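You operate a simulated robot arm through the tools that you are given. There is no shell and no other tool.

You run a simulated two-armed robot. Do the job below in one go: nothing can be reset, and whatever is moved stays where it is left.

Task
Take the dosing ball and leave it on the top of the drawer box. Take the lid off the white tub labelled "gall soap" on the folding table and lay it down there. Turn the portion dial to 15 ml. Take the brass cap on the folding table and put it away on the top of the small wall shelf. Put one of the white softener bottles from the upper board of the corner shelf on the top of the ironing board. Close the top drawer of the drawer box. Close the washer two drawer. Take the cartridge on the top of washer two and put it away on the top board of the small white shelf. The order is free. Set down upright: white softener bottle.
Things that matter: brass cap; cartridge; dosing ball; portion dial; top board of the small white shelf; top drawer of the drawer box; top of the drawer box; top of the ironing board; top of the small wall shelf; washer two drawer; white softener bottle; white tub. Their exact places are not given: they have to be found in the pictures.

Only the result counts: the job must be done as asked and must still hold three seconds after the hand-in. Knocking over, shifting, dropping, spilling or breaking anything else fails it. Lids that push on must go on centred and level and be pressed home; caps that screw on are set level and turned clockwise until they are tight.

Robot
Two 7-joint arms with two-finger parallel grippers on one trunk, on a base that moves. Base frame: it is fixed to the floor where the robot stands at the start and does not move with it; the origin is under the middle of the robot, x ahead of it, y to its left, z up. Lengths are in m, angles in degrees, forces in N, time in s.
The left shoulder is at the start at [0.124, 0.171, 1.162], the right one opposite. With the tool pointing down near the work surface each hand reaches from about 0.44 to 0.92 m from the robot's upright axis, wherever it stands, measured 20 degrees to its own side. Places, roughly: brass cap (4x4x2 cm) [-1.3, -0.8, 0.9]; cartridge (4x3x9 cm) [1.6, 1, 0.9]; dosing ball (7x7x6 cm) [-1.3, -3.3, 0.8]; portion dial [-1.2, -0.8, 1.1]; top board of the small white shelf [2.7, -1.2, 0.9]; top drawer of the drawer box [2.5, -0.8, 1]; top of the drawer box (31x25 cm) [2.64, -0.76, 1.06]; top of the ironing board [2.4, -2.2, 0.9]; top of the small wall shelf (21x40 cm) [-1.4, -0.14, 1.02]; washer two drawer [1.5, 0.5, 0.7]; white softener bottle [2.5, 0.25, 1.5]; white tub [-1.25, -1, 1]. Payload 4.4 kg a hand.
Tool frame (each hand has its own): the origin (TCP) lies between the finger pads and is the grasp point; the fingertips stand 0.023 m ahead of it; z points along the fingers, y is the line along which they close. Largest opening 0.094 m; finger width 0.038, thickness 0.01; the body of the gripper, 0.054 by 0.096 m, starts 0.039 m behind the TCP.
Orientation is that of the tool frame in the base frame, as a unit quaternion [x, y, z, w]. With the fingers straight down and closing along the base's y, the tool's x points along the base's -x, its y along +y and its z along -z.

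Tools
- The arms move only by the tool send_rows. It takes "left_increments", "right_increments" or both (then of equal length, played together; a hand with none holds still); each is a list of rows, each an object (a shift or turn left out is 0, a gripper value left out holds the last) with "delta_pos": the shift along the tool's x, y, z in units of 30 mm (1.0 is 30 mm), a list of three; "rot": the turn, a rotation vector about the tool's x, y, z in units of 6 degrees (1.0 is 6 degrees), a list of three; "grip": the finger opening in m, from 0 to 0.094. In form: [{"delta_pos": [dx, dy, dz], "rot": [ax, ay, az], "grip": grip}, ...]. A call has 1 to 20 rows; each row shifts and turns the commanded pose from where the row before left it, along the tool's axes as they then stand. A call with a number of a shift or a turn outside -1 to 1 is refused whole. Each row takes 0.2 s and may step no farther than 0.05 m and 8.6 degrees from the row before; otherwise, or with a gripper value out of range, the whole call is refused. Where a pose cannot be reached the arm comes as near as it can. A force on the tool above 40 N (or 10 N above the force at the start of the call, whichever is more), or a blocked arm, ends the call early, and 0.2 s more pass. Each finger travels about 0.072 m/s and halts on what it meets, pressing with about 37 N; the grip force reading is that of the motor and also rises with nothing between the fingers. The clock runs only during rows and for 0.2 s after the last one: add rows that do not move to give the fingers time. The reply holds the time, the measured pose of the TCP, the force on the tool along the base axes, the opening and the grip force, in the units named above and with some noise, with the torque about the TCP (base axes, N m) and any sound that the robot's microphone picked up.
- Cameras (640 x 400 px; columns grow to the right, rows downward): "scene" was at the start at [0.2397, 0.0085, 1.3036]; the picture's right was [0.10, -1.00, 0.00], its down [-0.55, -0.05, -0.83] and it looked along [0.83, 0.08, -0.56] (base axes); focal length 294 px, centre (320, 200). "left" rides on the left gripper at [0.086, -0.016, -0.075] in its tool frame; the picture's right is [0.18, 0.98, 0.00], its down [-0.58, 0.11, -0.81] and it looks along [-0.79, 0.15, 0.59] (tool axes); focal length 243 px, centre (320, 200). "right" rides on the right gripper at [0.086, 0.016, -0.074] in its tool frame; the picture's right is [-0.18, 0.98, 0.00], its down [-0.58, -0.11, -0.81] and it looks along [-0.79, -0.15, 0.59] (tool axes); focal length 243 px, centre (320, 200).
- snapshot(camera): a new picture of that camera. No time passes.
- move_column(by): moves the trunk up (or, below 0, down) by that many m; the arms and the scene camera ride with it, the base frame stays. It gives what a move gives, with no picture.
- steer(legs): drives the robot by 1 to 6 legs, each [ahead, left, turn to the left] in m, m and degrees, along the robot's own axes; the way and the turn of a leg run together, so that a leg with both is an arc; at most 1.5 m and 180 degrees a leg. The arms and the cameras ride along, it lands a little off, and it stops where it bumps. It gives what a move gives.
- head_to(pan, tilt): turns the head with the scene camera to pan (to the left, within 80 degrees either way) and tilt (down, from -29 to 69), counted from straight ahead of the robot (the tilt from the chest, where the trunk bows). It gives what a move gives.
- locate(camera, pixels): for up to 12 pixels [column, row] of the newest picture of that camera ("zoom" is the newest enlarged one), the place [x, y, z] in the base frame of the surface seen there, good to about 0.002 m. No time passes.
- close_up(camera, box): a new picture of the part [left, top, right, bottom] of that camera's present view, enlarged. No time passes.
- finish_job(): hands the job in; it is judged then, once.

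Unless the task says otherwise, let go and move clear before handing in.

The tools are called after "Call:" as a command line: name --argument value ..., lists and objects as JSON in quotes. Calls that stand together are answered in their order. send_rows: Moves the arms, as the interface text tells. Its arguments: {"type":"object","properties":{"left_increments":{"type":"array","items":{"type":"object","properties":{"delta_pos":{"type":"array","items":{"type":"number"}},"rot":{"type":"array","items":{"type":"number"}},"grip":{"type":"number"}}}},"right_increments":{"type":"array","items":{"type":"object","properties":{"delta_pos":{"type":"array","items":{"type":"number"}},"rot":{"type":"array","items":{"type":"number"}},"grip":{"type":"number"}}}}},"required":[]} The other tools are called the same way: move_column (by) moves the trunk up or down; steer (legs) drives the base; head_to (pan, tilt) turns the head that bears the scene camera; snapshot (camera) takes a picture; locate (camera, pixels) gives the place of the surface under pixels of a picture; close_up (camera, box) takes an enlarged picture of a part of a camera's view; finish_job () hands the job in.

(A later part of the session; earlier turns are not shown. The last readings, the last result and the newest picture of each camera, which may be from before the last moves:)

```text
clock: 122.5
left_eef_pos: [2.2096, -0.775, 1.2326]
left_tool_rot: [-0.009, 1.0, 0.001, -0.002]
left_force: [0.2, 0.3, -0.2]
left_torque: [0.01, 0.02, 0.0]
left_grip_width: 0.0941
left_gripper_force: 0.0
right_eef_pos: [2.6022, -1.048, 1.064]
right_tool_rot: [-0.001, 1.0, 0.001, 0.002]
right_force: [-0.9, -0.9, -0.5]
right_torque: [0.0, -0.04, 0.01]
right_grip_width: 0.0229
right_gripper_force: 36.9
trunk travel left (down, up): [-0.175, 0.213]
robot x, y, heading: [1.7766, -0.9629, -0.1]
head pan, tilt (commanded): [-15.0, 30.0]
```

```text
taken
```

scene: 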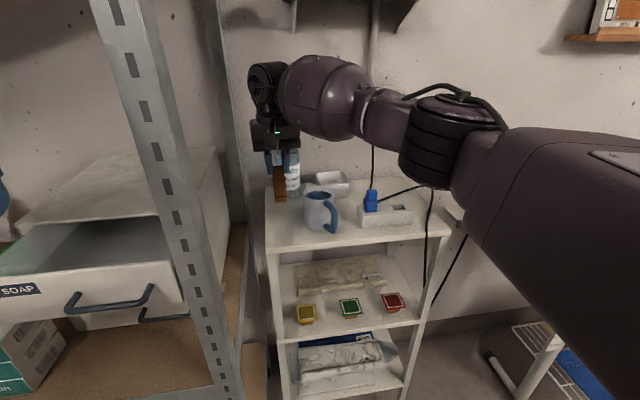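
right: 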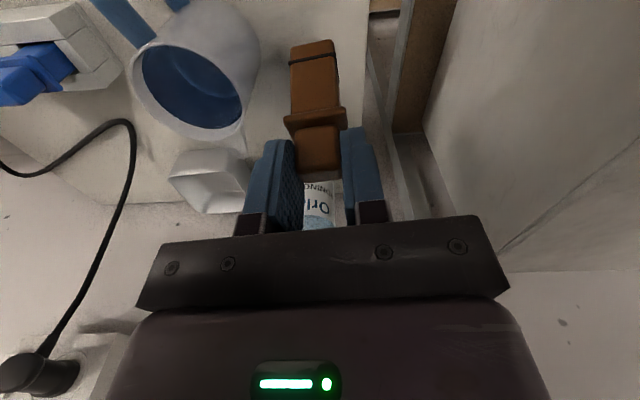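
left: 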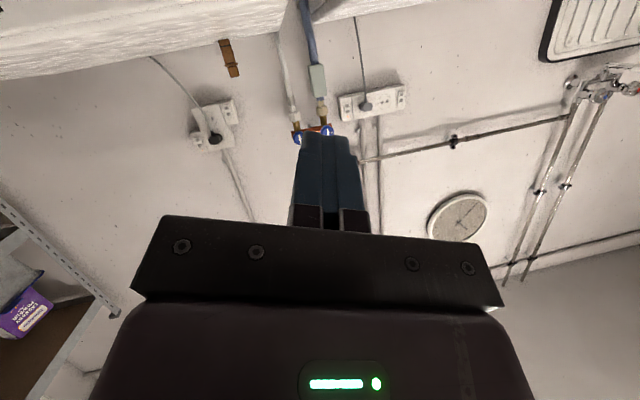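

The tool is now upright while the cartridge was gripped at an 18° tilt, so I tilt the hand back by 18° to make the cartridge plumb and lower it to just above the board.

Call:
send_rows --right_increments '[{"rot": [0, -1, 0]}, {"rot": [0, -1, 0]}, {"rot": [0, -1, 0]}, {"delta_pos": [0.23, 0, 0.71]}, {"delta_pos": [0.23, 0, 0.71]}, {"delta_pos": [0.23, 0, 0.71]}, {}]'

Call:
close_up --camera "scene" --box '[224, 120, 352, 200]'

```text
clock: 124.1
left_eef_pos: [2.2092, -0.7743, 1.2326]
left_tool_rot: [-0.008, 1.0, 0.001, -0.002]
left_force: [-0.5, -0.2, -0.1]
left_torque: [-0.01, -0.01, -0.01]
left_grip_width: 0.094
left_gripper_force: 0.0
right_eef_pos: [2.6011, -1.0483, 0.9962]
right_tool_rot: [-0.001, 0.988, 0.0, 0.157]
right_force: [0.0, 0.2, -1.0]
right_torque: [0.01, -0.01, 0.03]
right_grip_width: 0.023
right_gripper_force: 36.7
trunk travel left (down, up): [-0.175, 0.213]
robot x, y, heading: [1.7741, -0.9647, -0.1]
head pan, tilt (commanded): [-15.0, 30.0]
```

```text
5.00 times, centred on (288, 160) of scene
```

zoom: 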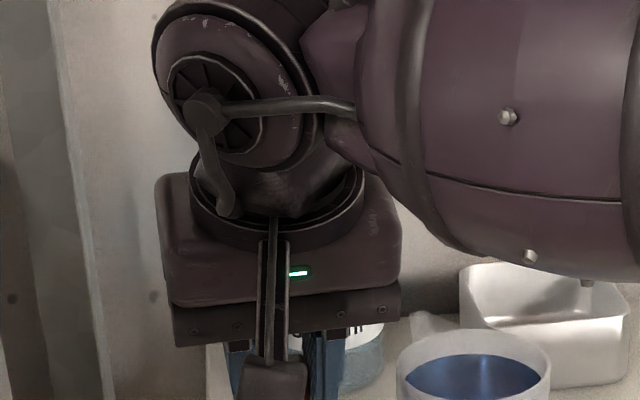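

The cartridge bottom should be ~1 cm above the board. I lower in small steps until it touches.

Call:
send_rows --right_increments '[{"delta_pos": [0.05, 0, 0.16]}, {"delta_pos": [0.03, 0, 0.1]}, {"delta_pos": [0.015, 0, 0.05]}, {}]'

Call:
close_up --camera "scene" --box '[240, 160, 336, 220]'

Call:
snapshot --camera "right"

```text
clock: 125.1
left_eef_pos: [2.2086, -0.7751, 1.232]
left_tool_rot: [-0.008, 1.0, 0.001, -0.002]
left_force: [0.6, -0.2, -0.3]
left_torque: [0.01, 0.0, -0.01]
left_grip_width: 0.0941
left_gripper_force: 0.1
right_eef_pos: [2.6023, -1.0476, 0.9856]
right_tool_rot: [-0.001, 0.988, 0.0, 0.157]
right_force: [0.2, -0.7, 1.3]
right_torque: [-0.06, 0.0, 0.03]
right_grip_width: 0.0229
right_gripper_force: 37.2
trunk travel left (down, up): [-0.175, 0.213]
robot x, y, heading: [1.7725, -0.9579, -0.0]
head pan, tilt (commanded): [-15.0, 30.0]
```

```text
6.67 times, centred on (288, 190) of scene
```

zoom: 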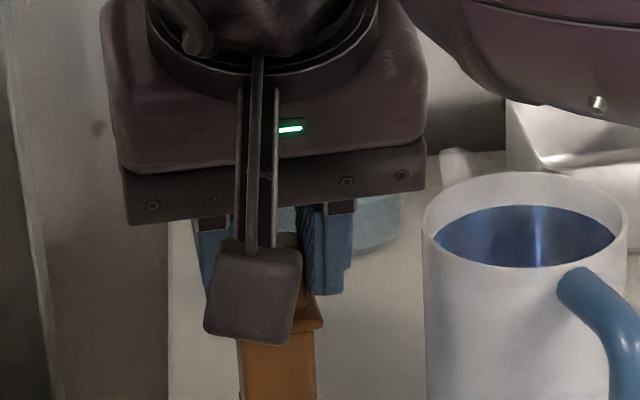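

```text
taken
```

right: 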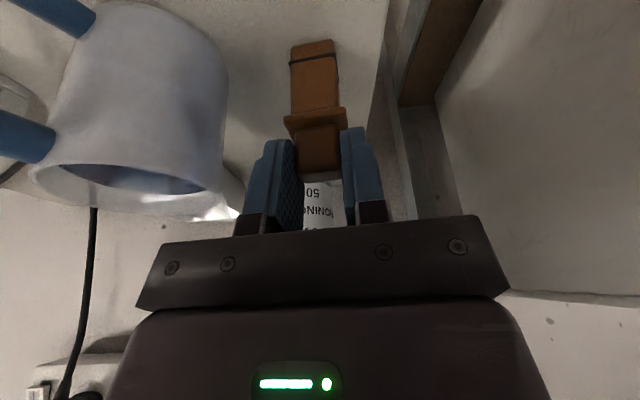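

The force reading rose slightly (+1.3 N), so contact may have begun. I go down 1–2 mm more to be sure.

Call:
send_rows --right_increments '[{"delta_pos": [0.012, 0, 0.038]}, {}, {"delta_pos": [0.012, 0, 0.038]}, {}]'

Call:
locate --camera "right" --pixels '[[313, 45], [313, 60], [313, 90], [330, 35], [300, 38]]'

```text
clock: 126.1
left_eef_pos: [2.2072, -0.7762, 1.233]
left_tool_rot: [-0.008, 1.0, 0.001, -0.002]
left_force: [0.6, -0.6, 0.0]
left_torque: [0.0, 0.01, 0.03]
left_grip_width: 0.0941
left_gripper_force: 0.0
right_eef_pos: [2.5994, -1.047, 0.9861]
right_tool_rot: [-0.001, 0.987, 0.0, 0.158]
right_force: [-0.1, -2.8, 8.6]
right_torque: [-0.25, 0.14, 0.01]
right_grip_width: 0.0229
right_gripper_force: 37.1
trunk travel left (down, up): [-0.175, 0.213]
robot x, y, heading: [1.7733, -0.9589, -0.0]
head pan, tilt (commanded): [-15.0, 30.0]
```

```text
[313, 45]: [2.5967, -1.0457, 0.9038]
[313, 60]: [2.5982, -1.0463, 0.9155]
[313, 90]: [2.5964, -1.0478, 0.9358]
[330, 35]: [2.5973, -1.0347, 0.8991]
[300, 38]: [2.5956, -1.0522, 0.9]
```

The cartridge stands on the board (8.6 N, front face plumb at x≈2.597). I open the fingers to 45 mm and withdraw along the tool axis.

Call:
send_rows --right_increments '[{"grip": 0.03}, {"grip": 0.045}, {}, {"delta_pos": [0, 0, -0.5]}, {"delta_pos": [0, 0, -0.9]}, {"delta_pos": [0, 0, -1]}, {"delta_pos": [0, 0, -1]}, {"delta_pos": [0.5, 0, -0.8]}]'

Call:
close_up --camera "scene" --box '[224, 130, 352, 210]'

Call:
snapshot --camera "right"

```text
clock: 127.9
left_eef_pos: [2.2082, -0.7754, 1.2329]
left_tool_rot: [-0.008, 1.0, 0.001, -0.002]
left_force: [0.7, 0.3, -0.1]
left_torque: [-0.01, -0.02, 0.0]
left_grip_width: 0.0941
left_gripper_force: 0.0
right_eef_pos: [2.5465, -1.0469, 1.0989]
right_tool_rot: [-0.001, 0.988, 0.001, 0.156]
right_force: [-0.6, 0.2, 0.4]
right_torque: [0.01, 0.0, -0.01]
right_grip_width: 0.045
right_gripper_force: 0.1
trunk travel left (down, up): [-0.175, 0.213]
robot x, y, heading: [1.7749, -0.9618, 0.1]
head pan, tilt (commanded): [-15.0, 30.0]
```

```text
5.00 times, centred on (288, 170) of scene
```

zoom: 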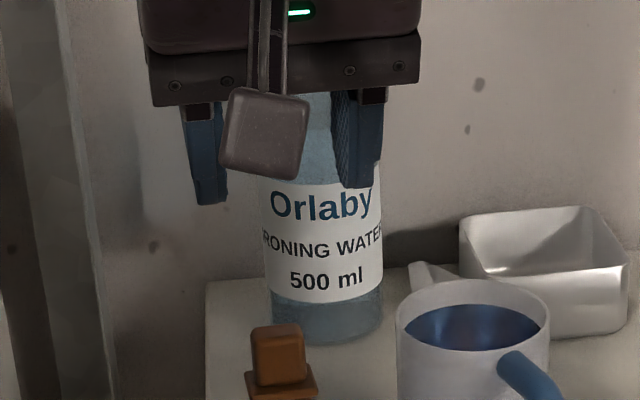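

```text
taken
```

right: 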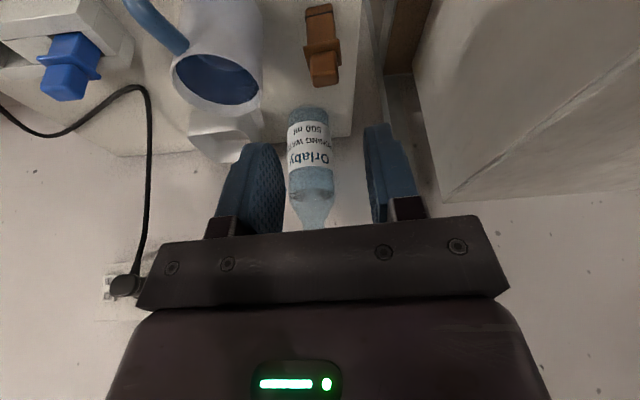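

The cartridge stands on the board (zoom px 280,360) and nothing else moved. I withdraw the right hand from the shelf and look at the drawer box for the next job.

Call:
send_rows --right_increments '[{"delta_pos": [0.95, -0.5, -0.3]}, {"delta_pos": [0.95, -0.6, -0.3]}, {"delta_pos": [0.95, -0.6, -0.3]}, {"delta_pos": [0.95, -0.6, -0.3]}, {"delta_pos": [0.95, -0.6, -0.3]}, {"delta_pos": [0.95, -0.6, -0.3]}, {"delta_pos": [0.95, -0.6, -0.3], "rot": [0, 1, 0]}, {"rot": [0, 1, 0]}, {"rot": [0, 1, 0]}, {}]'

Call:
head_to --pan 15 --tilt 25

Call:
snapshot --camera "scene"

```text
clock: 130.1
left_eef_pos: [2.2082, -0.7752, 1.2329]
left_tool_rot: [-0.008, 1.0, 0.0, -0.003]
left_force: [0.7, 0.1, 0.1]
left_torque: [0.02, 0.0, 0.01]
left_grip_width: 0.094
left_gripper_force: 0.1
right_eef_pos: [2.3387, -1.1709, 1.097]
right_tool_rot: [-0.002, 1.0, 0.0, 0.0]
right_force: [-0.4, -0.3, -0.3]
right_torque: [0.0, 0.0, 0.01]
right_grip_width: 0.0449
right_gripper_force: 0.1
trunk travel left (down, up): [-0.175, 0.213]
robot x, y, heading: [1.7772, -0.9649, 0.1]
head pan, tilt (commanded): [-15.0, 30.0]
```

```text
clock: 131.1
left_eef_pos: [2.2081, -0.7745, 1.2328]
left_tool_rot: [-0.007, 1.0, 0.001, -0.002]
left_force: [0.3, 0.6, 0.2]
left_torque: [-0.01, 0.01, 0.0]
left_grip_width: 0.0941
left_gripper_force: 0.2
right_eef_pos: [2.3383, -1.1698, 1.0954]
right_tool_rot: [-0.001, 1.0, 0.0, 0.0]
right_force: [0.8, 0.1, 0.0]
right_torque: [0.02, 0.03, 0.02]
right_grip_width: 0.0448
right_gripper_force: 0.0
trunk travel left (down, up): [-0.175, 0.213]
robot x, y, heading: [1.7768, -0.9627, -0.0]
head pan, tilt (commanded): [15.0, 25.0]
```

```text
taken
```

scene: 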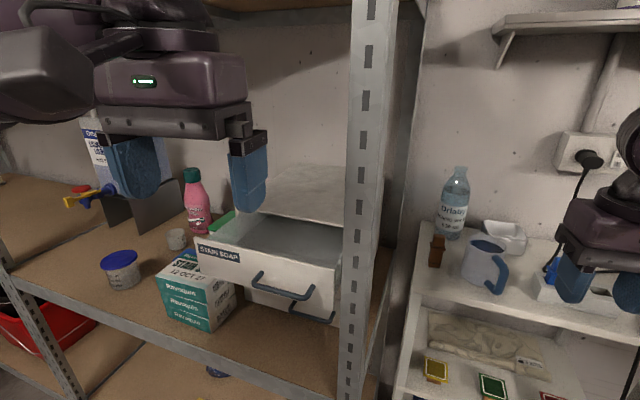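

The open top drawer is at px (200–340, 235–300). I measure its front, its handle and the box's top edge.

Call:
close_up --camera "scene" --box '[180, 150, 372, 330]'

Call:
locate --camera "scene" --pixels '[[200, 240], [260, 258], [335, 285], [205, 258], [265, 290], [335, 305], [285, 288], [262, 212], [340, 232], [300, 222], [270, 240], [310, 295]]'

```text
2.22 times, centred on (276, 240) of scene
```

zoom: 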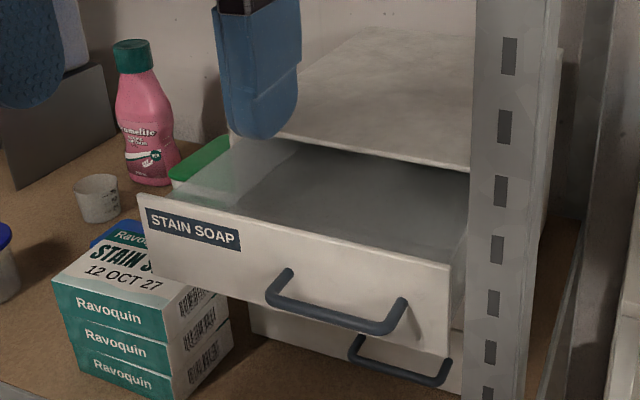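

```text
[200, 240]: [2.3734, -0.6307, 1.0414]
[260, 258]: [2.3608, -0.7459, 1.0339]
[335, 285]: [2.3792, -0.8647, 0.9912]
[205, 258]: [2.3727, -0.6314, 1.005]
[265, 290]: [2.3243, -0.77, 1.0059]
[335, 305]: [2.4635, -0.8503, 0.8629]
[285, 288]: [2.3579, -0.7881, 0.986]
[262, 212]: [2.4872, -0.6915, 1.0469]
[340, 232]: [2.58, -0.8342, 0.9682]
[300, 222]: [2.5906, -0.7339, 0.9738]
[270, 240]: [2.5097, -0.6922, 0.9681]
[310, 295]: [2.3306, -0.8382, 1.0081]
```

The drawer face is at x≈2.361–2.373 (top edge z 1.041), with the handle sticking out to x≈2.324 right of y≈−0.745. I close the left fingers and bring them down in front of the face at y≈−0.715, z≈1.033.

Call:
send_rows --left_increments '[{"delta_pos": [0, 0.7, 0], "grip": 0.0}, {"delta_pos": [0, 0.7, 0]}, {"delta_pos": [0, 0.6, 0.5]}, {"delta_pos": [0, 0, 1]}, {"delta_pos": [0, 0, 1]}, {"delta_pos": [0, 0, 1]}, {"delta_pos": [0, 0, 1]}, {"delta_pos": [0, 0, 1]}, {"delta_pos": [0, 0, 1]}, {"delta_pos": [0, 0, 0.17]}, {}]'

Call:
snapshot --camera "scene"

Call:
snapshot --camera "left"

```text
clock: 133.5
left_eef_pos: [2.2063, -0.7147, 1.03]
left_tool_rot: [-0.007, 1.0, 0.001, -0.002]
left_force: [-0.1, 0.9, 0.1]
left_torque: [0.0, -0.02, -0.01]
left_grip_width: 0.0
left_gripper_force: 37.1
right_eef_pos: [2.3383, -1.1693, 1.0969]
right_tool_rot: [-0.001, 1.0, 0.0, 0.001]
right_force: [-0.6, -0.2, -0.7]
right_torque: [0.03, -0.01, 0.02]
right_grip_width: 0.045
right_gripper_force: 0.1
trunk travel left (down, up): [-0.175, 0.213]
robot x, y, heading: [1.7751, -0.9608, 0.2]
head pan, tilt (commanded): [15.0, 25.0]
```

```text
taken
```

scene: 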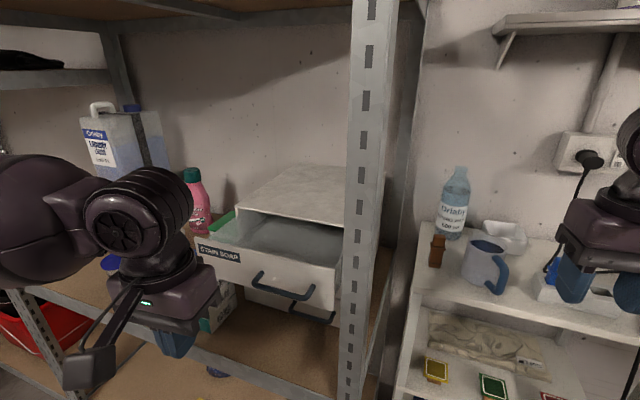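

```text
taken
```

left: 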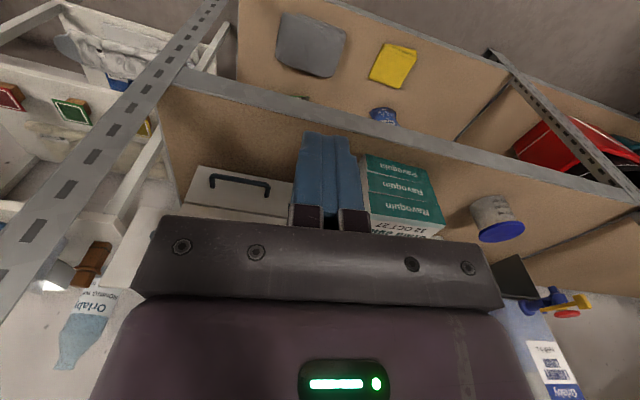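

The left fist hangs before the drawer at (2.206,−0.715,1.030). I advance to just short of the face, then push in short steps.

Call:
send_rows --left_increments '[{"delta_pos": [-1, 0, 0]}, {"delta_pos": [-1, 0, 0]}, {"delta_pos": [-1, 0, 0]}, {"delta_pos": [-1, 0, 0]}, {"delta_pos": [-0.4, 0, 0]}, {"delta_pos": [-0.4, 0, 0]}, {"delta_pos": [-0.4, 0, 0]}, {"delta_pos": [-0.4, 0, 0]}, {"delta_pos": [-0.4, 0, 0]}]'

Call:
snapshot --camera "scene"

```text
clock: 135.5
left_eef_pos: [2.3878, -0.7124, 1.0313]
left_tool_rot: [-0.008, 1.0, 0.001, -0.002]
left_force: [-0.2, -0.2, 0.1]
left_torque: [0.01, -0.01, 0.01]
left_grip_width: 0.0
left_gripper_force: 36.8
right_eef_pos: [2.3385, -1.1707, 1.096]
right_tool_rot: [-0.002, 1.0, 0.0, 0.0]
right_force: [0.2, 0.1, -0.1]
right_torque: [0.04, 0.0, -0.02]
right_grip_width: 0.0452
right_gripper_force: 0.1
trunk travel left (down, up): [-0.175, 0.213]
robot x, y, heading: [1.7739, -0.9602, 0.2]
head pan, tilt (commanded): [15.0, 25.0]
```

```text
taken
```

scene: 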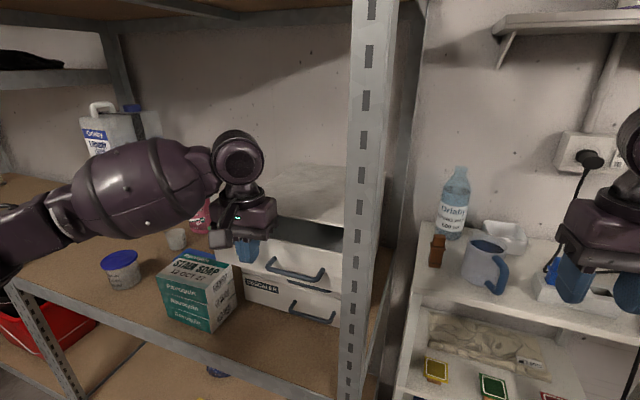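

The drawer slides with almost no resistance; its face is now at about x 2.407. I go on slowly.

Call:
send_rows --left_increments '[{"delta_pos": [-0.4, 0, 0]}, {"delta_pos": [-0.4, 0, 0]}, {"delta_pos": [-0.4, 0, 0]}, {"delta_pos": [-0.3, 0, 0]}, {}]'

Call:
close_up --camera "scene" --box '[200, 160, 392, 340]'

Call:
locate --camera "zoom" --pixels '[[300, 200], [400, 230], [260, 275], [330, 240], [400, 290], [380, 200], [420, 195], [300, 260], [250, 290]]'

```text
clock: 136.7
left_eef_pos: [2.4315, -0.7115, 1.0311]
left_tool_rot: [-0.008, 1.0, 0.001, -0.002]
left_force: [0.4, -0.3, 0.1]
left_torque: [-0.01, -0.01, -0.01]
left_grip_width: 0.0
left_gripper_force: 37.2
right_eef_pos: [2.3398, -1.1706, 1.0977]
right_tool_rot: [-0.001, 1.0, 0.0, 0.0]
right_force: [0.1, -0.1, 0.0]
right_torque: [-0.01, 0.01, -0.01]
right_grip_width: 0.0451
right_gripper_force: 0.2
trunk travel left (down, up): [-0.175, 0.213]
robot x, y, heading: [1.776, -0.9652, 0.2]
head pan, tilt (commanded): [15.0, 25.0]
```

```text
2.22 times, centred on (296, 250) of scene
```

zoom: 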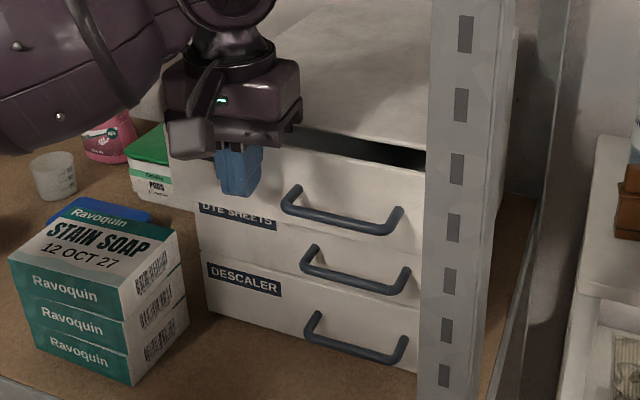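

```text
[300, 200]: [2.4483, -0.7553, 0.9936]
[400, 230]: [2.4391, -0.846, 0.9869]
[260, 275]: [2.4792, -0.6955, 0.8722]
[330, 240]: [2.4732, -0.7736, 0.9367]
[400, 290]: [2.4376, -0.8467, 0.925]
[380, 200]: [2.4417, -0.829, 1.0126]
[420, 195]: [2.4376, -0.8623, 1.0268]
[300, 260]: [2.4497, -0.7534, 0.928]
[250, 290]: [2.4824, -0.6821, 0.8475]
```

The lower drawers' faces are at x≈2.478 near y −0.71, the top one at about 2.450, so ~27 mm remain. I push that far in small steps.

Call:
send_rows --left_increments '[{"delta_pos": [-0.35, 0, 0]}, {"delta_pos": [-0.25, 0, 0]}, {"delta_pos": [-0.15, 0, 0]}, {"delta_pos": [-0.1, 0, 0]}, {}]'

Call:
close_up --camera "scene" --box '[200, 160, 392, 340]'

Call:
locate --camera "zoom" --pixels '[[300, 200], [260, 275], [330, 240], [380, 200], [420, 195], [380, 240], [250, 290], [380, 300]]'

```text
clock: 137.9
left_eef_pos: [2.458, -0.7097, 1.0314]
left_tool_rot: [-0.007, 1.0, 0.001, -0.002]
left_force: [-0.9, -0.3, 0.3]
left_torque: [0.04, 0.0, 0.0]
left_grip_width: 0.0
left_gripper_force: 37.2
right_eef_pos: [2.3392, -1.1696, 1.0956]
right_tool_rot: [-0.001, 1.0, 0.0, 0.0]
right_force: [-0.1, 0.1, -0.3]
right_torque: [-0.02, 0.0, 0.0]
right_grip_width: 0.045
right_gripper_force: 0.1
trunk travel left (down, up): [-0.175, 0.213]
robot x, y, heading: [1.7747, -0.9596, -0.1]
head pan, tilt (commanded): [15.0, 25.0]
```

```text
2.22 times, centred on (296, 250) of scene
```

zoom: 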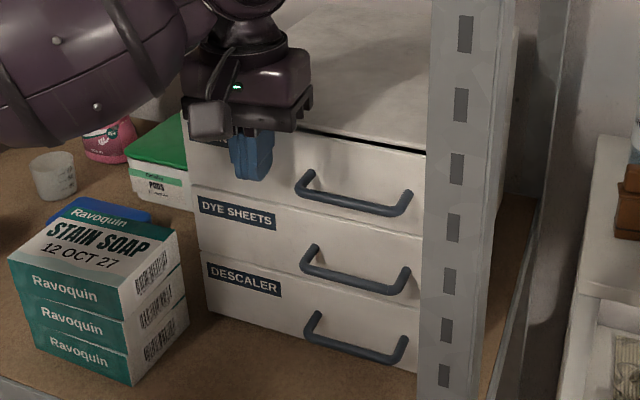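

```text
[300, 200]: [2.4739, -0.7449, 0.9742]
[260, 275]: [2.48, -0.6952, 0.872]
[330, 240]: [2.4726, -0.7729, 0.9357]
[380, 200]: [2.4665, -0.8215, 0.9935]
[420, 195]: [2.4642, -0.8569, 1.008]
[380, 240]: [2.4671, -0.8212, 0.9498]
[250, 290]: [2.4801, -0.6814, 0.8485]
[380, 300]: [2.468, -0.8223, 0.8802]
```

The top drawer's face (x 2.4665) is level with the ones below (2.467). I press 1–2 mm more to be sure and watch the force.

Call:
send_rows --left_increments '[{"delta_pos": [-0.05, 0, 0]}, {}, {"delta_pos": [-0.04, 0, 0]}, {}]'

Call:
close_up --camera "scene" --box '[200, 160, 392, 340]'

Call:
locate --camera "zoom" --pixels '[[300, 200], [260, 275], [380, 200], [380, 240], [250, 290], [380, 300], [400, 110], [350, 60]]'

```text
clock: 138.9
left_eef_pos: [2.4602, -0.7115, 1.0306]
left_tool_rot: [-0.008, 1.0, 0.0, -0.004]
left_force: [-19.8, -0.8, -8.0]
left_torque: [0.09, -0.08, -0.26]
left_grip_width: 0.0
left_gripper_force: 36.7
right_eef_pos: [2.3367, -1.1693, 1.0961]
right_tool_rot: [-0.001, 1.0, -0.001, 0.001]
right_force: [-0.5, -0.3, 0.1]
right_torque: [0.0, 0.0, -0.03]
right_grip_width: 0.0451
right_gripper_force: 0.0
trunk travel left (down, up): [-0.175, 0.213]
robot x, y, heading: [1.7722, -0.9631, -0.1]
head pan, tilt (commanded): [15.0, 25.0]
```

```text
2.22 times, centred on (296, 250) of scene
```

zoom: 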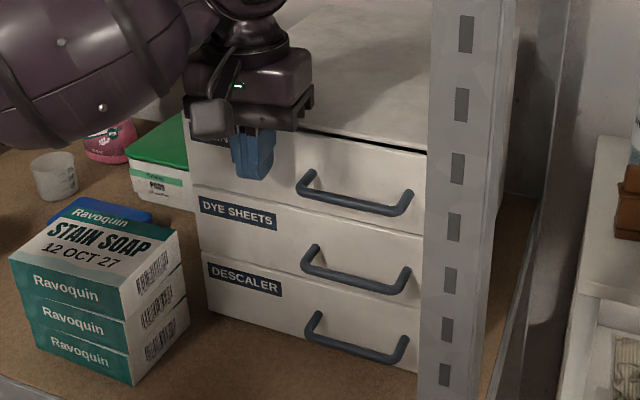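

```text
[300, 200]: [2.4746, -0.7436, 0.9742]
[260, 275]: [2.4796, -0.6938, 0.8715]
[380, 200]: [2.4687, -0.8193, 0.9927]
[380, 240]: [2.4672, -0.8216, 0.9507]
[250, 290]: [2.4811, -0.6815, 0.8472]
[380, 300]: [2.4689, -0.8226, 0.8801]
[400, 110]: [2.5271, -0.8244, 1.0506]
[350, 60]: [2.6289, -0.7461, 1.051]
```

The drawer is home (20 N at the stop, box unmoved, its top at z≈1.051). I withdraw the left hand, back off and go toward the softener bottles.

Call:
send_rows --left_increments '[{"delta_pos": [0.5, 0, 0]}, {"delta_pos": [1, 0, 0]}, {"delta_pos": [1, 0, 0]}, {"delta_pos": [1, 0, 0]}, {"delta_pos": [1, 0, 0]}, {"delta_pos": [1, 0, -0.5]}, {"delta_pos": [1, 0, -0.5]}, {"delta_pos": [0, 0, -0.5]}]'

Call:
steer --legs '[[-0.4, 0, 0], [0, 0.9, 0]]'

Call:
move_column --by 0.21

Call:
head_to --pan 15 --tilt 5

Call:
snapshot --camera "scene"

```text
clock: 140.7
left_eef_pos: [2.2653, -0.7146, 1.077]
left_tool_rot: [-0.008, 1.0, 0.001, -0.003]
left_force: [0.4, 0.5, 0.0]
left_torque: [0.0, 0.03, -0.02]
left_grip_width: 0.0
left_gripper_force: 36.3
right_eef_pos: [2.338, -1.17, 1.0969]
right_tool_rot: [-0.001, 1.0, 0.0, 0.001]
right_force: [0.4, 0.3, 0.7]
right_torque: [-0.02, -0.04, -0.01]
right_grip_width: 0.0448
right_gripper_force: 0.1
trunk travel left (down, up): [-0.175, 0.213]
robot x, y, heading: [1.7722, -0.9601, 0.0]
head pan, tilt (commanded): [15.0, 25.0]
```

```text
clock: 150.9
left_eef_pos: [1.8596, 0.167, 1.0781]
left_tool_rot: [-0.006, 1.0, 0.001, -0.003]
left_force: [0.0, 0.3, -0.1]
left_torque: [0.0, 0.0, -0.02]
left_grip_width: 0.0
left_gripper_force: 36.4
right_eef_pos: [1.9316, -0.29, 1.0961]
right_tool_rot: [0.0, 1.0, 0.0, 0.0]
right_force: [0.4, 0.1, 0.2]
right_torque: [-0.01, 0.0, -0.05]
right_grip_width: 0.045
right_gripper_force: 0.1
trunk travel left (down, up): [-0.175, 0.213]
robot x, y, heading: [1.366, -0.0783, -0.1]
head pan, tilt (commanded): [15.0, 25.0]
```

```text
clock: 153.1
left_eef_pos: [1.8593, 0.1662, 1.2869]
left_tool_rot: [-0.006, 1.0, 0.002, -0.002]
left_force: [0.6, -0.1, -0.1]
left_torque: [0.0, 0.01, 0.03]
left_grip_width: 0.0
left_gripper_force: 36.9
right_eef_pos: [1.9321, -0.29, 1.3058]
right_tool_rot: [0.0, 1.0, 0.0, -0.001]
right_force: [-0.6, 0.6, -0.5]
right_torque: [-0.01, 0.02, 0.0]
right_grip_width: 0.0447
right_gripper_force: 0.1
trunk travel left (down, up): [-0.385, 0.003]
robot x, y, heading: [1.3675, -0.0809, 0.0]
head pan, tilt (commanded): [15.0, 25.0]
```

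```text
clock: 154.0
left_eef_pos: [1.8604, 0.1668, 1.2865]
left_tool_rot: [-0.006, 1.0, 0.0, -0.003]
left_force: [0.2, 0.7, -0.4]
left_torque: [-0.02, 0.01, 0.0]
left_grip_width: 0.0
left_gripper_force: 37.1
right_eef_pos: [1.9312, -0.2899, 1.3063]
right_tool_rot: [-0.001, 1.0, 0.0, 0.0]
right_force: [-0.9, -0.5, -0.4]
right_torque: [-0.04, -0.02, 0.0]
right_grip_width: 0.045
right_gripper_force: 0.2
trunk travel left (down, up): [-0.385, 0.003]
robot x, y, heading: [1.3686, -0.0805, -0.1]
head pan, tilt (commanded): [15.0, 5.0]
```

```text
taken
```

scene: 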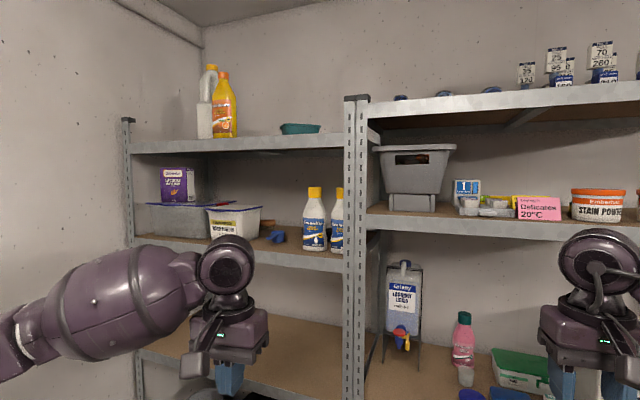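

Call:
close_up --camera "scene" --box '[270, 165, 382, 275]'

Call:
locate --camera "scene" --pixels '[[315, 193], [315, 200], [310, 188], [305, 225], [325, 225], [314, 248], [339, 193], [338, 225], [347, 200], [300, 258], [308, 193], [322, 193]]'

```text
3.64 times, centred on (326, 220) of scene
```

zoom: 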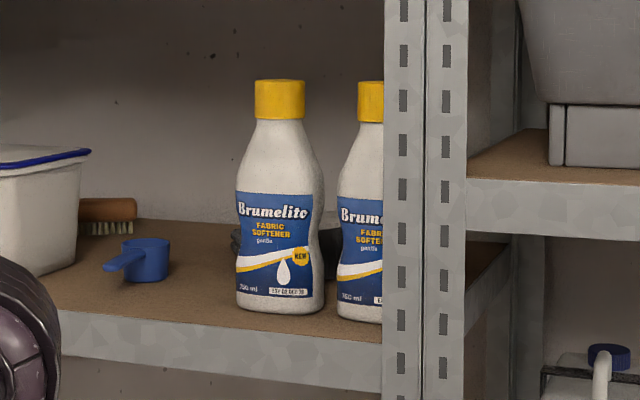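

```text
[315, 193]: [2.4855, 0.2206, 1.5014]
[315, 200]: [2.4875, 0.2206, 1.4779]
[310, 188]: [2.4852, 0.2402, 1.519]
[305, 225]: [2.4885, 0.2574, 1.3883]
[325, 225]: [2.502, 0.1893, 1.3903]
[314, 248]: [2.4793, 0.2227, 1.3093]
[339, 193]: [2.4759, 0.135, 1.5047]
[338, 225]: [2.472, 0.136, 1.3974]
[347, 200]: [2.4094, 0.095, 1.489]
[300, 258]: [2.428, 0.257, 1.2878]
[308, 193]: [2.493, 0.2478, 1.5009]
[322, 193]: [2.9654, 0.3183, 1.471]
```

The left bottle's cap is at x≈2.485–2.525, y≈0.205–0.248, z 1.478–1.522, free on both sides, and its foot stands at z≈1.30. I will take it by the cap with the left hand level, so I bring that hand ahead, up and tip it forward.

Call:
send_rows --left_increments '[{"delta_pos": [-0.76, 0, -1], "grip": 0.075}, {"delta_pos": [-0.76, 0, -1]}, {"delta_pos": [-0.76, 0, -1]}, {"delta_pos": [-0.76, 0, -1]}, {"delta_pos": [-0.76, 0, -1]}, {"delta_pos": [-0.76, 0, -1]}, {"delta_pos": [-0.76, 0, -1]}, {"rot": [0, -1, 0]}, {"rot": [0, -1, 0]}, {"rot": [0, -1, 0]}, {"rot": [0, -1, 0]}, {"rot": [0, -1, 0]}, {"rot": [0, -1, 0]}, {"rot": [0, -1, 0]}, {"rot": [0, -1, 0]}, {"rot": [0, -1, 0]}, {"rot": [0, -1, 0]}, {"rot": [0, -1, 0]}, {"rot": [0, -1, 0]}, {"rot": [0, -1, 0]}]'

Call:
snapshot --camera "scene"

```text
clock: 158.2
left_eef_pos: [2.0211, 0.1693, 1.4967]
left_tool_rot: [-0.004, 0.778, 0.004, 0.629]
left_force: [-0.6, -0.3, -0.1]
left_torque: [0.02, -0.01, 0.03]
left_grip_width: 0.0751
left_gripper_force: 0.2
right_eef_pos: [1.9311, -0.2892, 1.3065]
right_tool_rot: [0.0, 1.0, 0.0, 0.0]
right_force: [-0.2, 0.2, -0.3]
right_torque: [-0.02, 0.01, -0.01]
right_grip_width: 0.0449
right_gripper_force: 0.0
trunk travel left (down, up): [-0.385, 0.003]
robot x, y, heading: [1.366, -0.0832, 0.1]
head pan, tilt (commanded): [15.0, 5.0]
```

```text
taken
```

scene: 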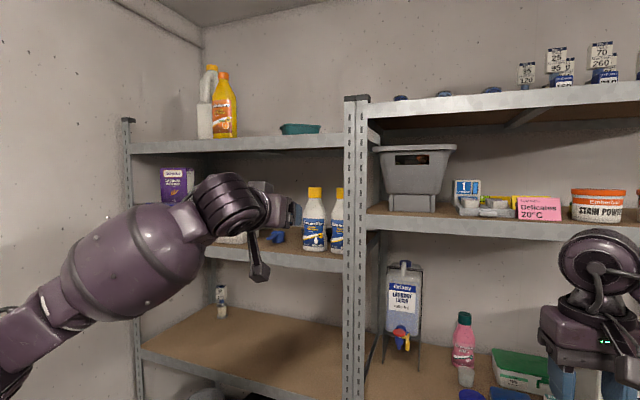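

The left hand is nearly level with the elbow outward. I finish the turn, line it up at y≈0.225, and pull the right hand back so it stays clear of the rack.

Call:
send_rows --left_increments '[{"rot": [0, -1, 0]}, {"rot": [0, -1, 0]}, {"delta_pos": [0, 0.9, 0]}, {"delta_pos": [0, 0.9, 0]}, {}]' --right_increments '[{"delta_pos": [0.9, 0, 0]}, {"delta_pos": [0.9, 0, 0]}, {"delta_pos": [0.9, 0, 0]}, {"delta_pos": [0.9, 0, 0]}, {}]'

Call:
steer --legs '[[0.33, 0, 0]]'

Call:
snapshot --camera "scene"

Call:
snapshot --camera "left"

```text
clock: 159.4
left_eef_pos: [2.0217, 0.2219, 1.4942]
left_tool_rot: [-0.005, 0.709, 0.005, 0.705]
left_force: [0.8, -0.2, -0.1]
left_torque: [-0.01, 0.01, -0.02]
left_grip_width: 0.0752
left_gripper_force: 0.2
right_eef_pos: [1.8234, -0.2881, 1.3065]
right_tool_rot: [-0.001, 1.0, 0.0, 0.0]
right_force: [-0.1, 0.1, 0.5]
right_torque: [0.02, 0.01, 0.02]
right_grip_width: 0.0451
right_gripper_force: 0.1
trunk travel left (down, up): [-0.385, 0.003]
robot x, y, heading: [1.3668, -0.0817, -0.3]
head pan, tilt (commanded): [15.0, 5.0]
```

```text
clock: 161.5
left_eef_pos: [2.341, 0.2305, 1.4954]
left_tool_rot: [-0.009, 0.709, 0.009, 0.705]
left_force: [0.4, -1.0, 0.1]
left_torque: [0.01, -0.02, -0.02]
left_grip_width: 0.0748
left_gripper_force: 0.0
right_eef_pos: [2.1469, -0.2832, 1.3053]
right_tool_rot: [-0.005, 1.0, 0.0, 0.0]
right_force: [0.8, -0.6, -0.3]
right_torque: [-0.01, 0.04, 0.01]
right_grip_width: 0.0449
right_gripper_force: 0.2
trunk travel left (down, up): [-0.385, 0.003]
robot x, y, heading: [1.6913, -0.0835, 0.2]
head pan, tilt (commanded): [15.0, 5.0]
```

```text
taken
```

scene: 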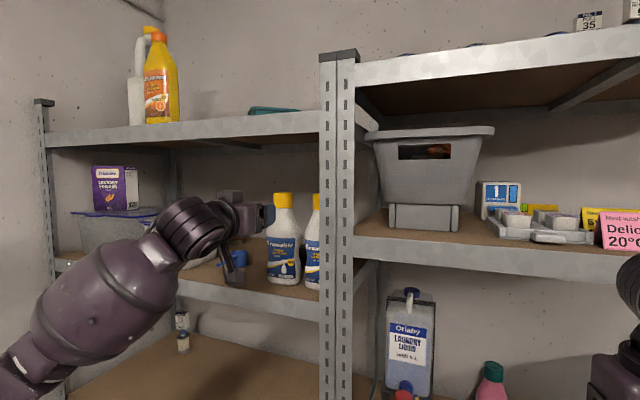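

```text
taken
```

left: 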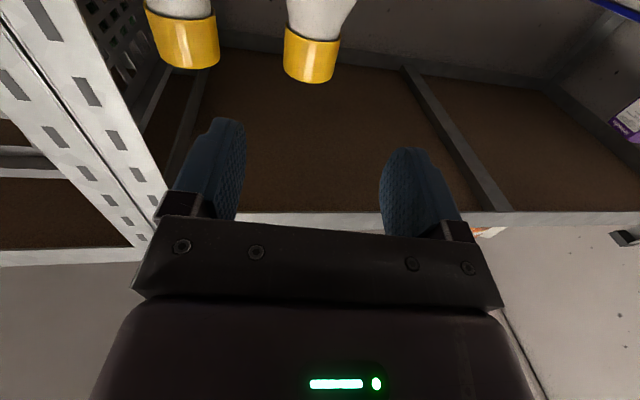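

The cap shows between the fingers in the left camera at px (312,55). I measure it there and in a scene close-up.

Call:
locate --camera "left" --pixels '[[312, 60], [290, 50], [334, 50], [312, 75], [312, 40], [190, 50], [165, 40], [215, 50]]'

Call:
close_up --camera "scene" --box '[220, 170, 348, 300]'

Call:
locate --camera "scene" --pixels '[[283, 196], [283, 205], [275, 200], [291, 200], [283, 194], [283, 282], [270, 250], [296, 250], [316, 200]]'

```text
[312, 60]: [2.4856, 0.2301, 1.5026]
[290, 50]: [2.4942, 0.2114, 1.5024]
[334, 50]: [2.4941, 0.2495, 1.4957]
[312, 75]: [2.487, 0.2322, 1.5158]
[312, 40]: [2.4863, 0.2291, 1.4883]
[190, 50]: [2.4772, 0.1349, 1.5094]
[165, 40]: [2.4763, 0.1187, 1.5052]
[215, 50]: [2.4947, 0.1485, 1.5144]
```

```text
3.08 times, centred on (284, 235) of scene
```

zoom: 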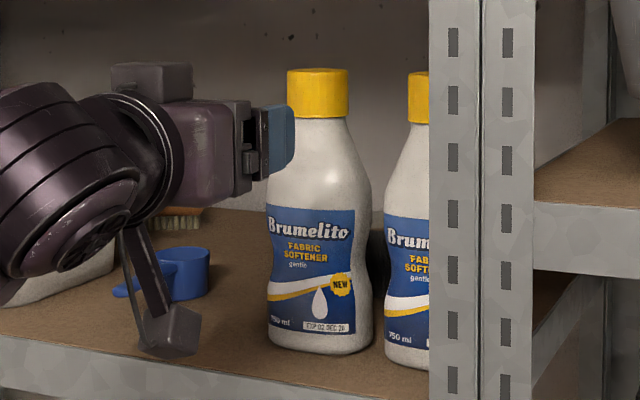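

```text
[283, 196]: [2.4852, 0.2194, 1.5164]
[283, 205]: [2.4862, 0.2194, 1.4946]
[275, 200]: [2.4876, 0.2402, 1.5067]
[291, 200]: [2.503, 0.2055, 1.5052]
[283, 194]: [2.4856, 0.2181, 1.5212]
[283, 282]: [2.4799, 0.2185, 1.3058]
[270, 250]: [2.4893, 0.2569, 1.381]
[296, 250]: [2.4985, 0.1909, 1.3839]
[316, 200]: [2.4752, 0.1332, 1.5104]
```

The cap's centre is about (2.508,0.2285), z 1.479–1.522; the hand is at (2.341,0.2305,1.495). I advance most of the way, correcting sideways by 6 mm.

Call:
send_rows --left_increments '[{"delta_pos": [-0.1, -0.1, 0.9]}, {"delta_pos": [-0.05, -0.1, 0.9]}, {"delta_pos": [0, 0, 0.9]}, {"delta_pos": [0, 0, 0.9]}, {}]'

Call:
snapshot --camera "left"

Call:
close_up --camera "scene" --box '[220, 170, 348, 300]'

```text
clock: 162.7
left_eef_pos: [2.4471, 0.2272, 1.5011]
left_tool_rot: [-0.008, 0.709, 0.009, 0.705]
left_force: [0.6, -0.5, 0.0]
left_torque: [-0.02, 0.02, 0.0]
left_grip_width: 0.075
left_gripper_force: 0.1
right_eef_pos: [2.1462, -0.2822, 1.3068]
right_tool_rot: [-0.006, 1.0, 0.0, 0.001]
right_force: [-0.8, 0.7, 0.0]
right_torque: [-0.03, 0.0, 0.02]
right_grip_width: 0.0449
right_gripper_force: 0.1
trunk travel left (down, up): [-0.385, 0.003]
robot x, y, heading: [1.6925, -0.0803, 0.4]
head pan, tilt (commanded): [15.0, 5.0]
```

```text
taken
```

left: 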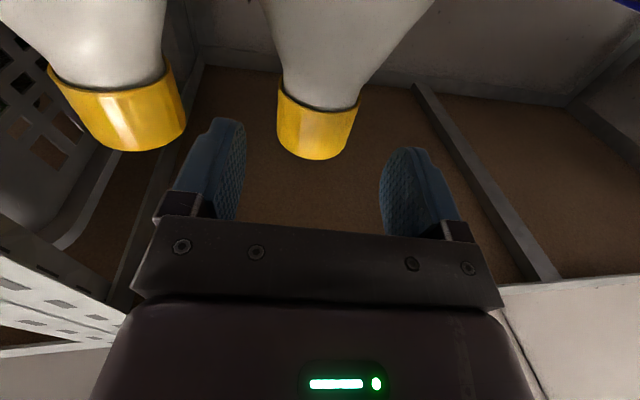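

```text
3.08 times, centred on (284, 235) of scene
```

zoom: 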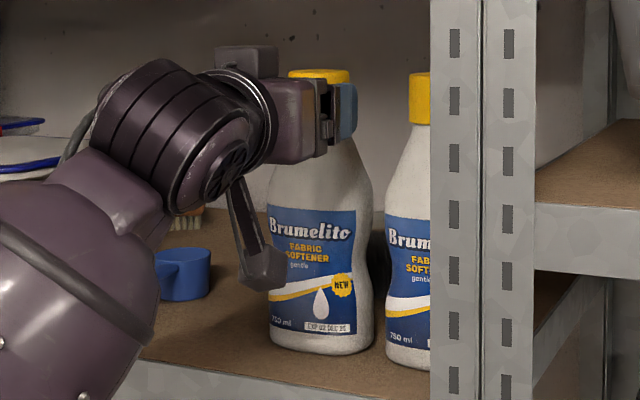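

The cap lies centred between the fingertips. I advance 54 mm more and close.

Call:
send_rows --left_increments '[{"delta_pos": [0, 0, 0.9]}, {"delta_pos": [0, 0, 0.9]}, {}]'

Call:
snapshot --camera "left"

Call:
close_up --camera "scene" --box '[220, 170, 348, 300]'

```text
clock: 163.5
left_eef_pos: [2.5008, 0.23, 1.5015]
left_tool_rot: [-0.008, 0.709, 0.009, 0.706]
left_force: [-0.6, -0.2, -0.3]
left_torque: [0.04, 0.03, -0.01]
left_grip_width: 0.075
left_gripper_force: 0.0
right_eef_pos: [2.1462, -0.2826, 1.3062]
right_tool_rot: [-0.005, 1.0, 0.0, 0.001]
right_force: [0.2, -0.1, 0.4]
right_torque: [0.01, -0.04, 0.01]
right_grip_width: 0.0452
right_gripper_force: 0.2
trunk travel left (down, up): [-0.385, 0.003]
robot x, y, heading: [1.6917, -0.081, 0.9]
head pan, tilt (commanded): [15.0, 5.0]
```

```text
taken
```

left: 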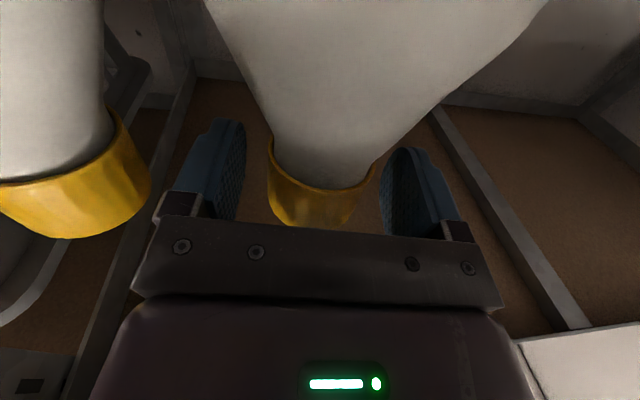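

```text
3.08 times, centred on (284, 235) of scene
```

zoom: 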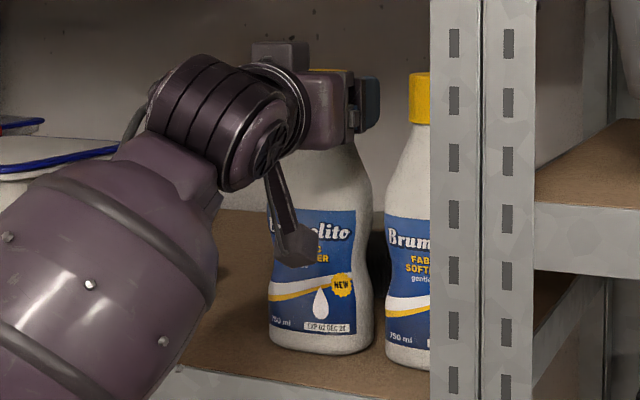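

The cap is between the pads. I close the fingers on it.

Call:
send_rows --left_increments '[{"grip": 0.05}, {"grip": 0.03}, {"grip": 0.02}, {"grip": 0.0}, {}, {}]'

Call:
close_up --camera "scene" --box '[220, 170, 348, 300]'

```text
clock: 164.9
left_eef_pos: [2.503, 0.2306, 1.502]
left_tool_rot: [-0.008, 0.709, 0.009, 0.705]
left_force: [1.5, -1.1, 0.9]
left_torque: [-0.27, -0.28, 0.01]
left_grip_width: 0.0488
left_gripper_force: 37.2
right_eef_pos: [2.147, -0.283, 1.3073]
right_tool_rot: [-0.005, 1.0, -0.001, 0.0]
right_force: [-0.1, -0.2, -0.4]
right_torque: [-0.02, 0.01, 0.04]
right_grip_width: 0.0449
right_gripper_force: 0.1
trunk travel left (down, up): [-0.385, 0.003]
robot x, y, heading: [1.6924, -0.0783, 0.7]
head pan, tilt (commanded): [15.0, 5.0]
```

```text
3.08 times, centred on (284, 235) of scene
```

zoom: 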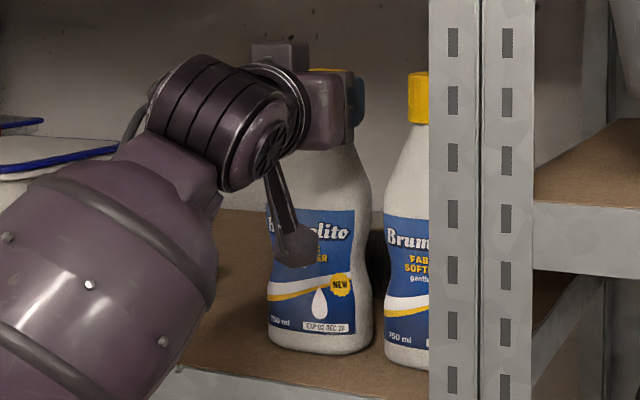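

The grip reads 0.0488 m at 37 N. I lift 4 cm and check that the bottle comes along.

Call:
send_rows --left_increments '[{"delta_pos": [-0.3, 0, 0]}, {"delta_pos": [-0.5, 0, 0]}, {"delta_pos": [-0.5, 0, 0]}, {}]'

Call:
snapshot --camera "scene"

```text
clock: 165.9
left_eef_pos: [2.5037, 0.2312, 1.5374]
left_tool_rot: [-0.008, 0.709, 0.008, 0.705]
left_force: [0.3, -0.3, -8.7]
left_torque: [-0.04, 0.03, 0.01]
left_grip_width: 0.049
left_gripper_force: 37.2
right_eef_pos: [2.1473, -0.2819, 1.3058]
right_tool_rot: [-0.005, 1.0, 0.0, 0.0]
right_force: [-0.3, 0.8, -0.7]
right_torque: [-0.01, -0.01, 0.02]
right_grip_width: 0.0447
right_gripper_force: 0.1
trunk travel left (down, up): [-0.385, 0.003]
robot x, y, heading: [1.6925, -0.0788, 0.5]
head pan, tilt (commanded): [15.0, 5.0]
```

```text
taken
```

scene: 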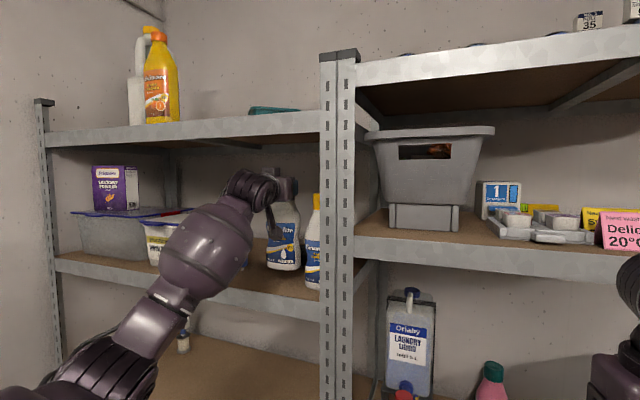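

The bottle hangs free (8.7 N). I back the base straight out so it leaves the shelf.

Call:
steer --legs '[[-0.5, 0, 0]]'

Call:
snapshot --camera "scene"

```text
clock: 168.8
left_eef_pos: [2.0116, 0.2302, 1.5389]
left_tool_rot: [-0.011, 0.709, 0.012, 0.705]
left_force: [0.0, -1.0, -8.4]
left_torque: [0.01, 0.07, -0.02]
left_grip_width: 0.0488
left_gripper_force: 37.1
right_eef_pos: [1.6618, -0.2855, 1.3061]
right_tool_rot: [-0.011, 1.0, 0.0, 0.0]
right_force: [0.1, -0.4, -0.7]
right_torque: [-0.01, 0.03, -0.01]
right_grip_width: 0.0449
right_gripper_force: 0.1
trunk travel left (down, up): [-0.385, 0.003]
robot x, y, heading: [1.2028, -0.0837, 1.1]
head pan, tilt (commanded): [15.0, 5.0]
```

```text
taken
```

scene: 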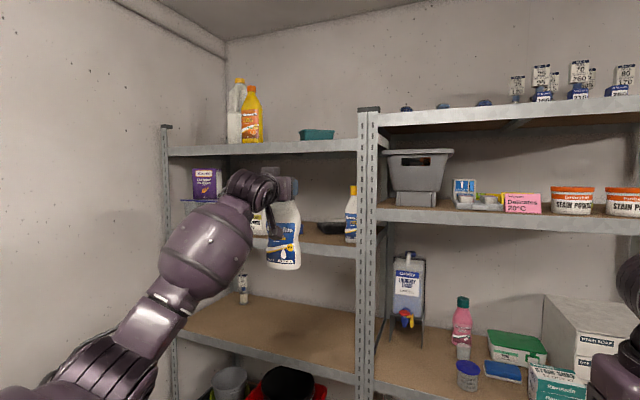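

The bottle is clear of the rack. I lower the trunk and look to the right to see the way to the ironing board.

Call:
move_column --by -0.25

Call:
head_to --pan -70 --tilt 25

Call:
snapshot --camera "scene"

Call:
locate --camera "scene" --pixels '[[60, 120], [100, 130], [150, 125], [20, 160], [300, 180], [330, 200], [400, 170], [450, 200], [250, 300], [400, 300], [500, 250], [560, 200]]'

```text
clock: 171.4
left_eef_pos: [2.0112, 0.2302, 1.2911]
left_tool_rot: [-0.011, 0.708, 0.012, 0.706]
left_force: [-0.1, 0.0, -7.1]
left_torque: [-0.01, 0.11, 0.0]
left_grip_width: 0.0489
left_gripper_force: 37.0
right_eef_pos: [1.6626, -0.2851, 1.0573]
right_tool_rot: [-0.011, 1.0, 0.0, 0.0]
right_force: [0.2, -0.2, 1.5]
right_torque: [0.0, -0.02, -0.01]
right_grip_width: 0.0451
right_gripper_force: 0.0
trunk travel left (down, up): [-0.135, 0.253]
robot x, y, heading: [1.2019, -0.0864, 1.1]
head pan, tilt (commanded): [15.0, 5.0]
```

```text
clock: 173.0
left_eef_pos: [2.0127, 0.2306, 1.2874]
left_tool_rot: [-0.012, 0.709, 0.013, 0.705]
left_force: [-0.4, 0.1, -8.7]
left_torque: [0.01, 0.07, 0.03]
left_grip_width: 0.0488
left_gripper_force: 36.9
right_eef_pos: [1.6609, -0.2865, 1.0551]
right_tool_rot: [-0.01, 1.0, -0.001, 0.0]
right_force: [0.2, -0.3, -0.5]
right_torque: [-0.02, 0.01, 0.01]
right_grip_width: 0.0448
right_gripper_force: 0.0
trunk travel left (down, up): [-0.135, 0.253]
robot x, y, heading: [1.2013, -0.0854, 1.1]
head pan, tilt (commanded): [-70.0, 25.0]
```

```text
taken
```

scene: 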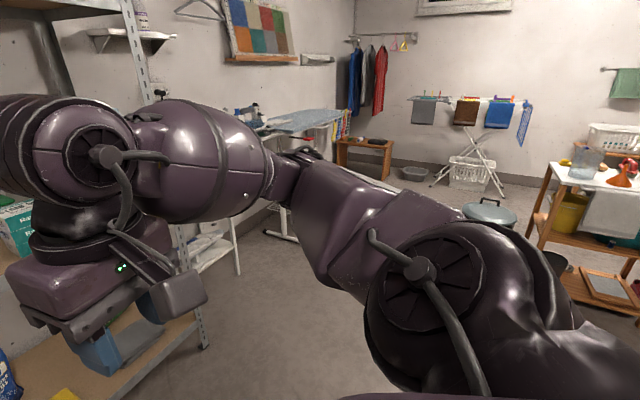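

```text
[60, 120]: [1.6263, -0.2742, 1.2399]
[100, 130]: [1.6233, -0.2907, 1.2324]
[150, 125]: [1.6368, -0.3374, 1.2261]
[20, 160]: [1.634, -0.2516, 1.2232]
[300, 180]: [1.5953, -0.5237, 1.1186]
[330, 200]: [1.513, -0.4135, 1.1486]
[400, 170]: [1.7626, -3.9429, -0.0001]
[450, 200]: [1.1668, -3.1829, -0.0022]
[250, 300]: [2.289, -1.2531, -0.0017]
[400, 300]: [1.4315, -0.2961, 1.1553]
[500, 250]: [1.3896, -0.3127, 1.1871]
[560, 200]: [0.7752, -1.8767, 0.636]
```

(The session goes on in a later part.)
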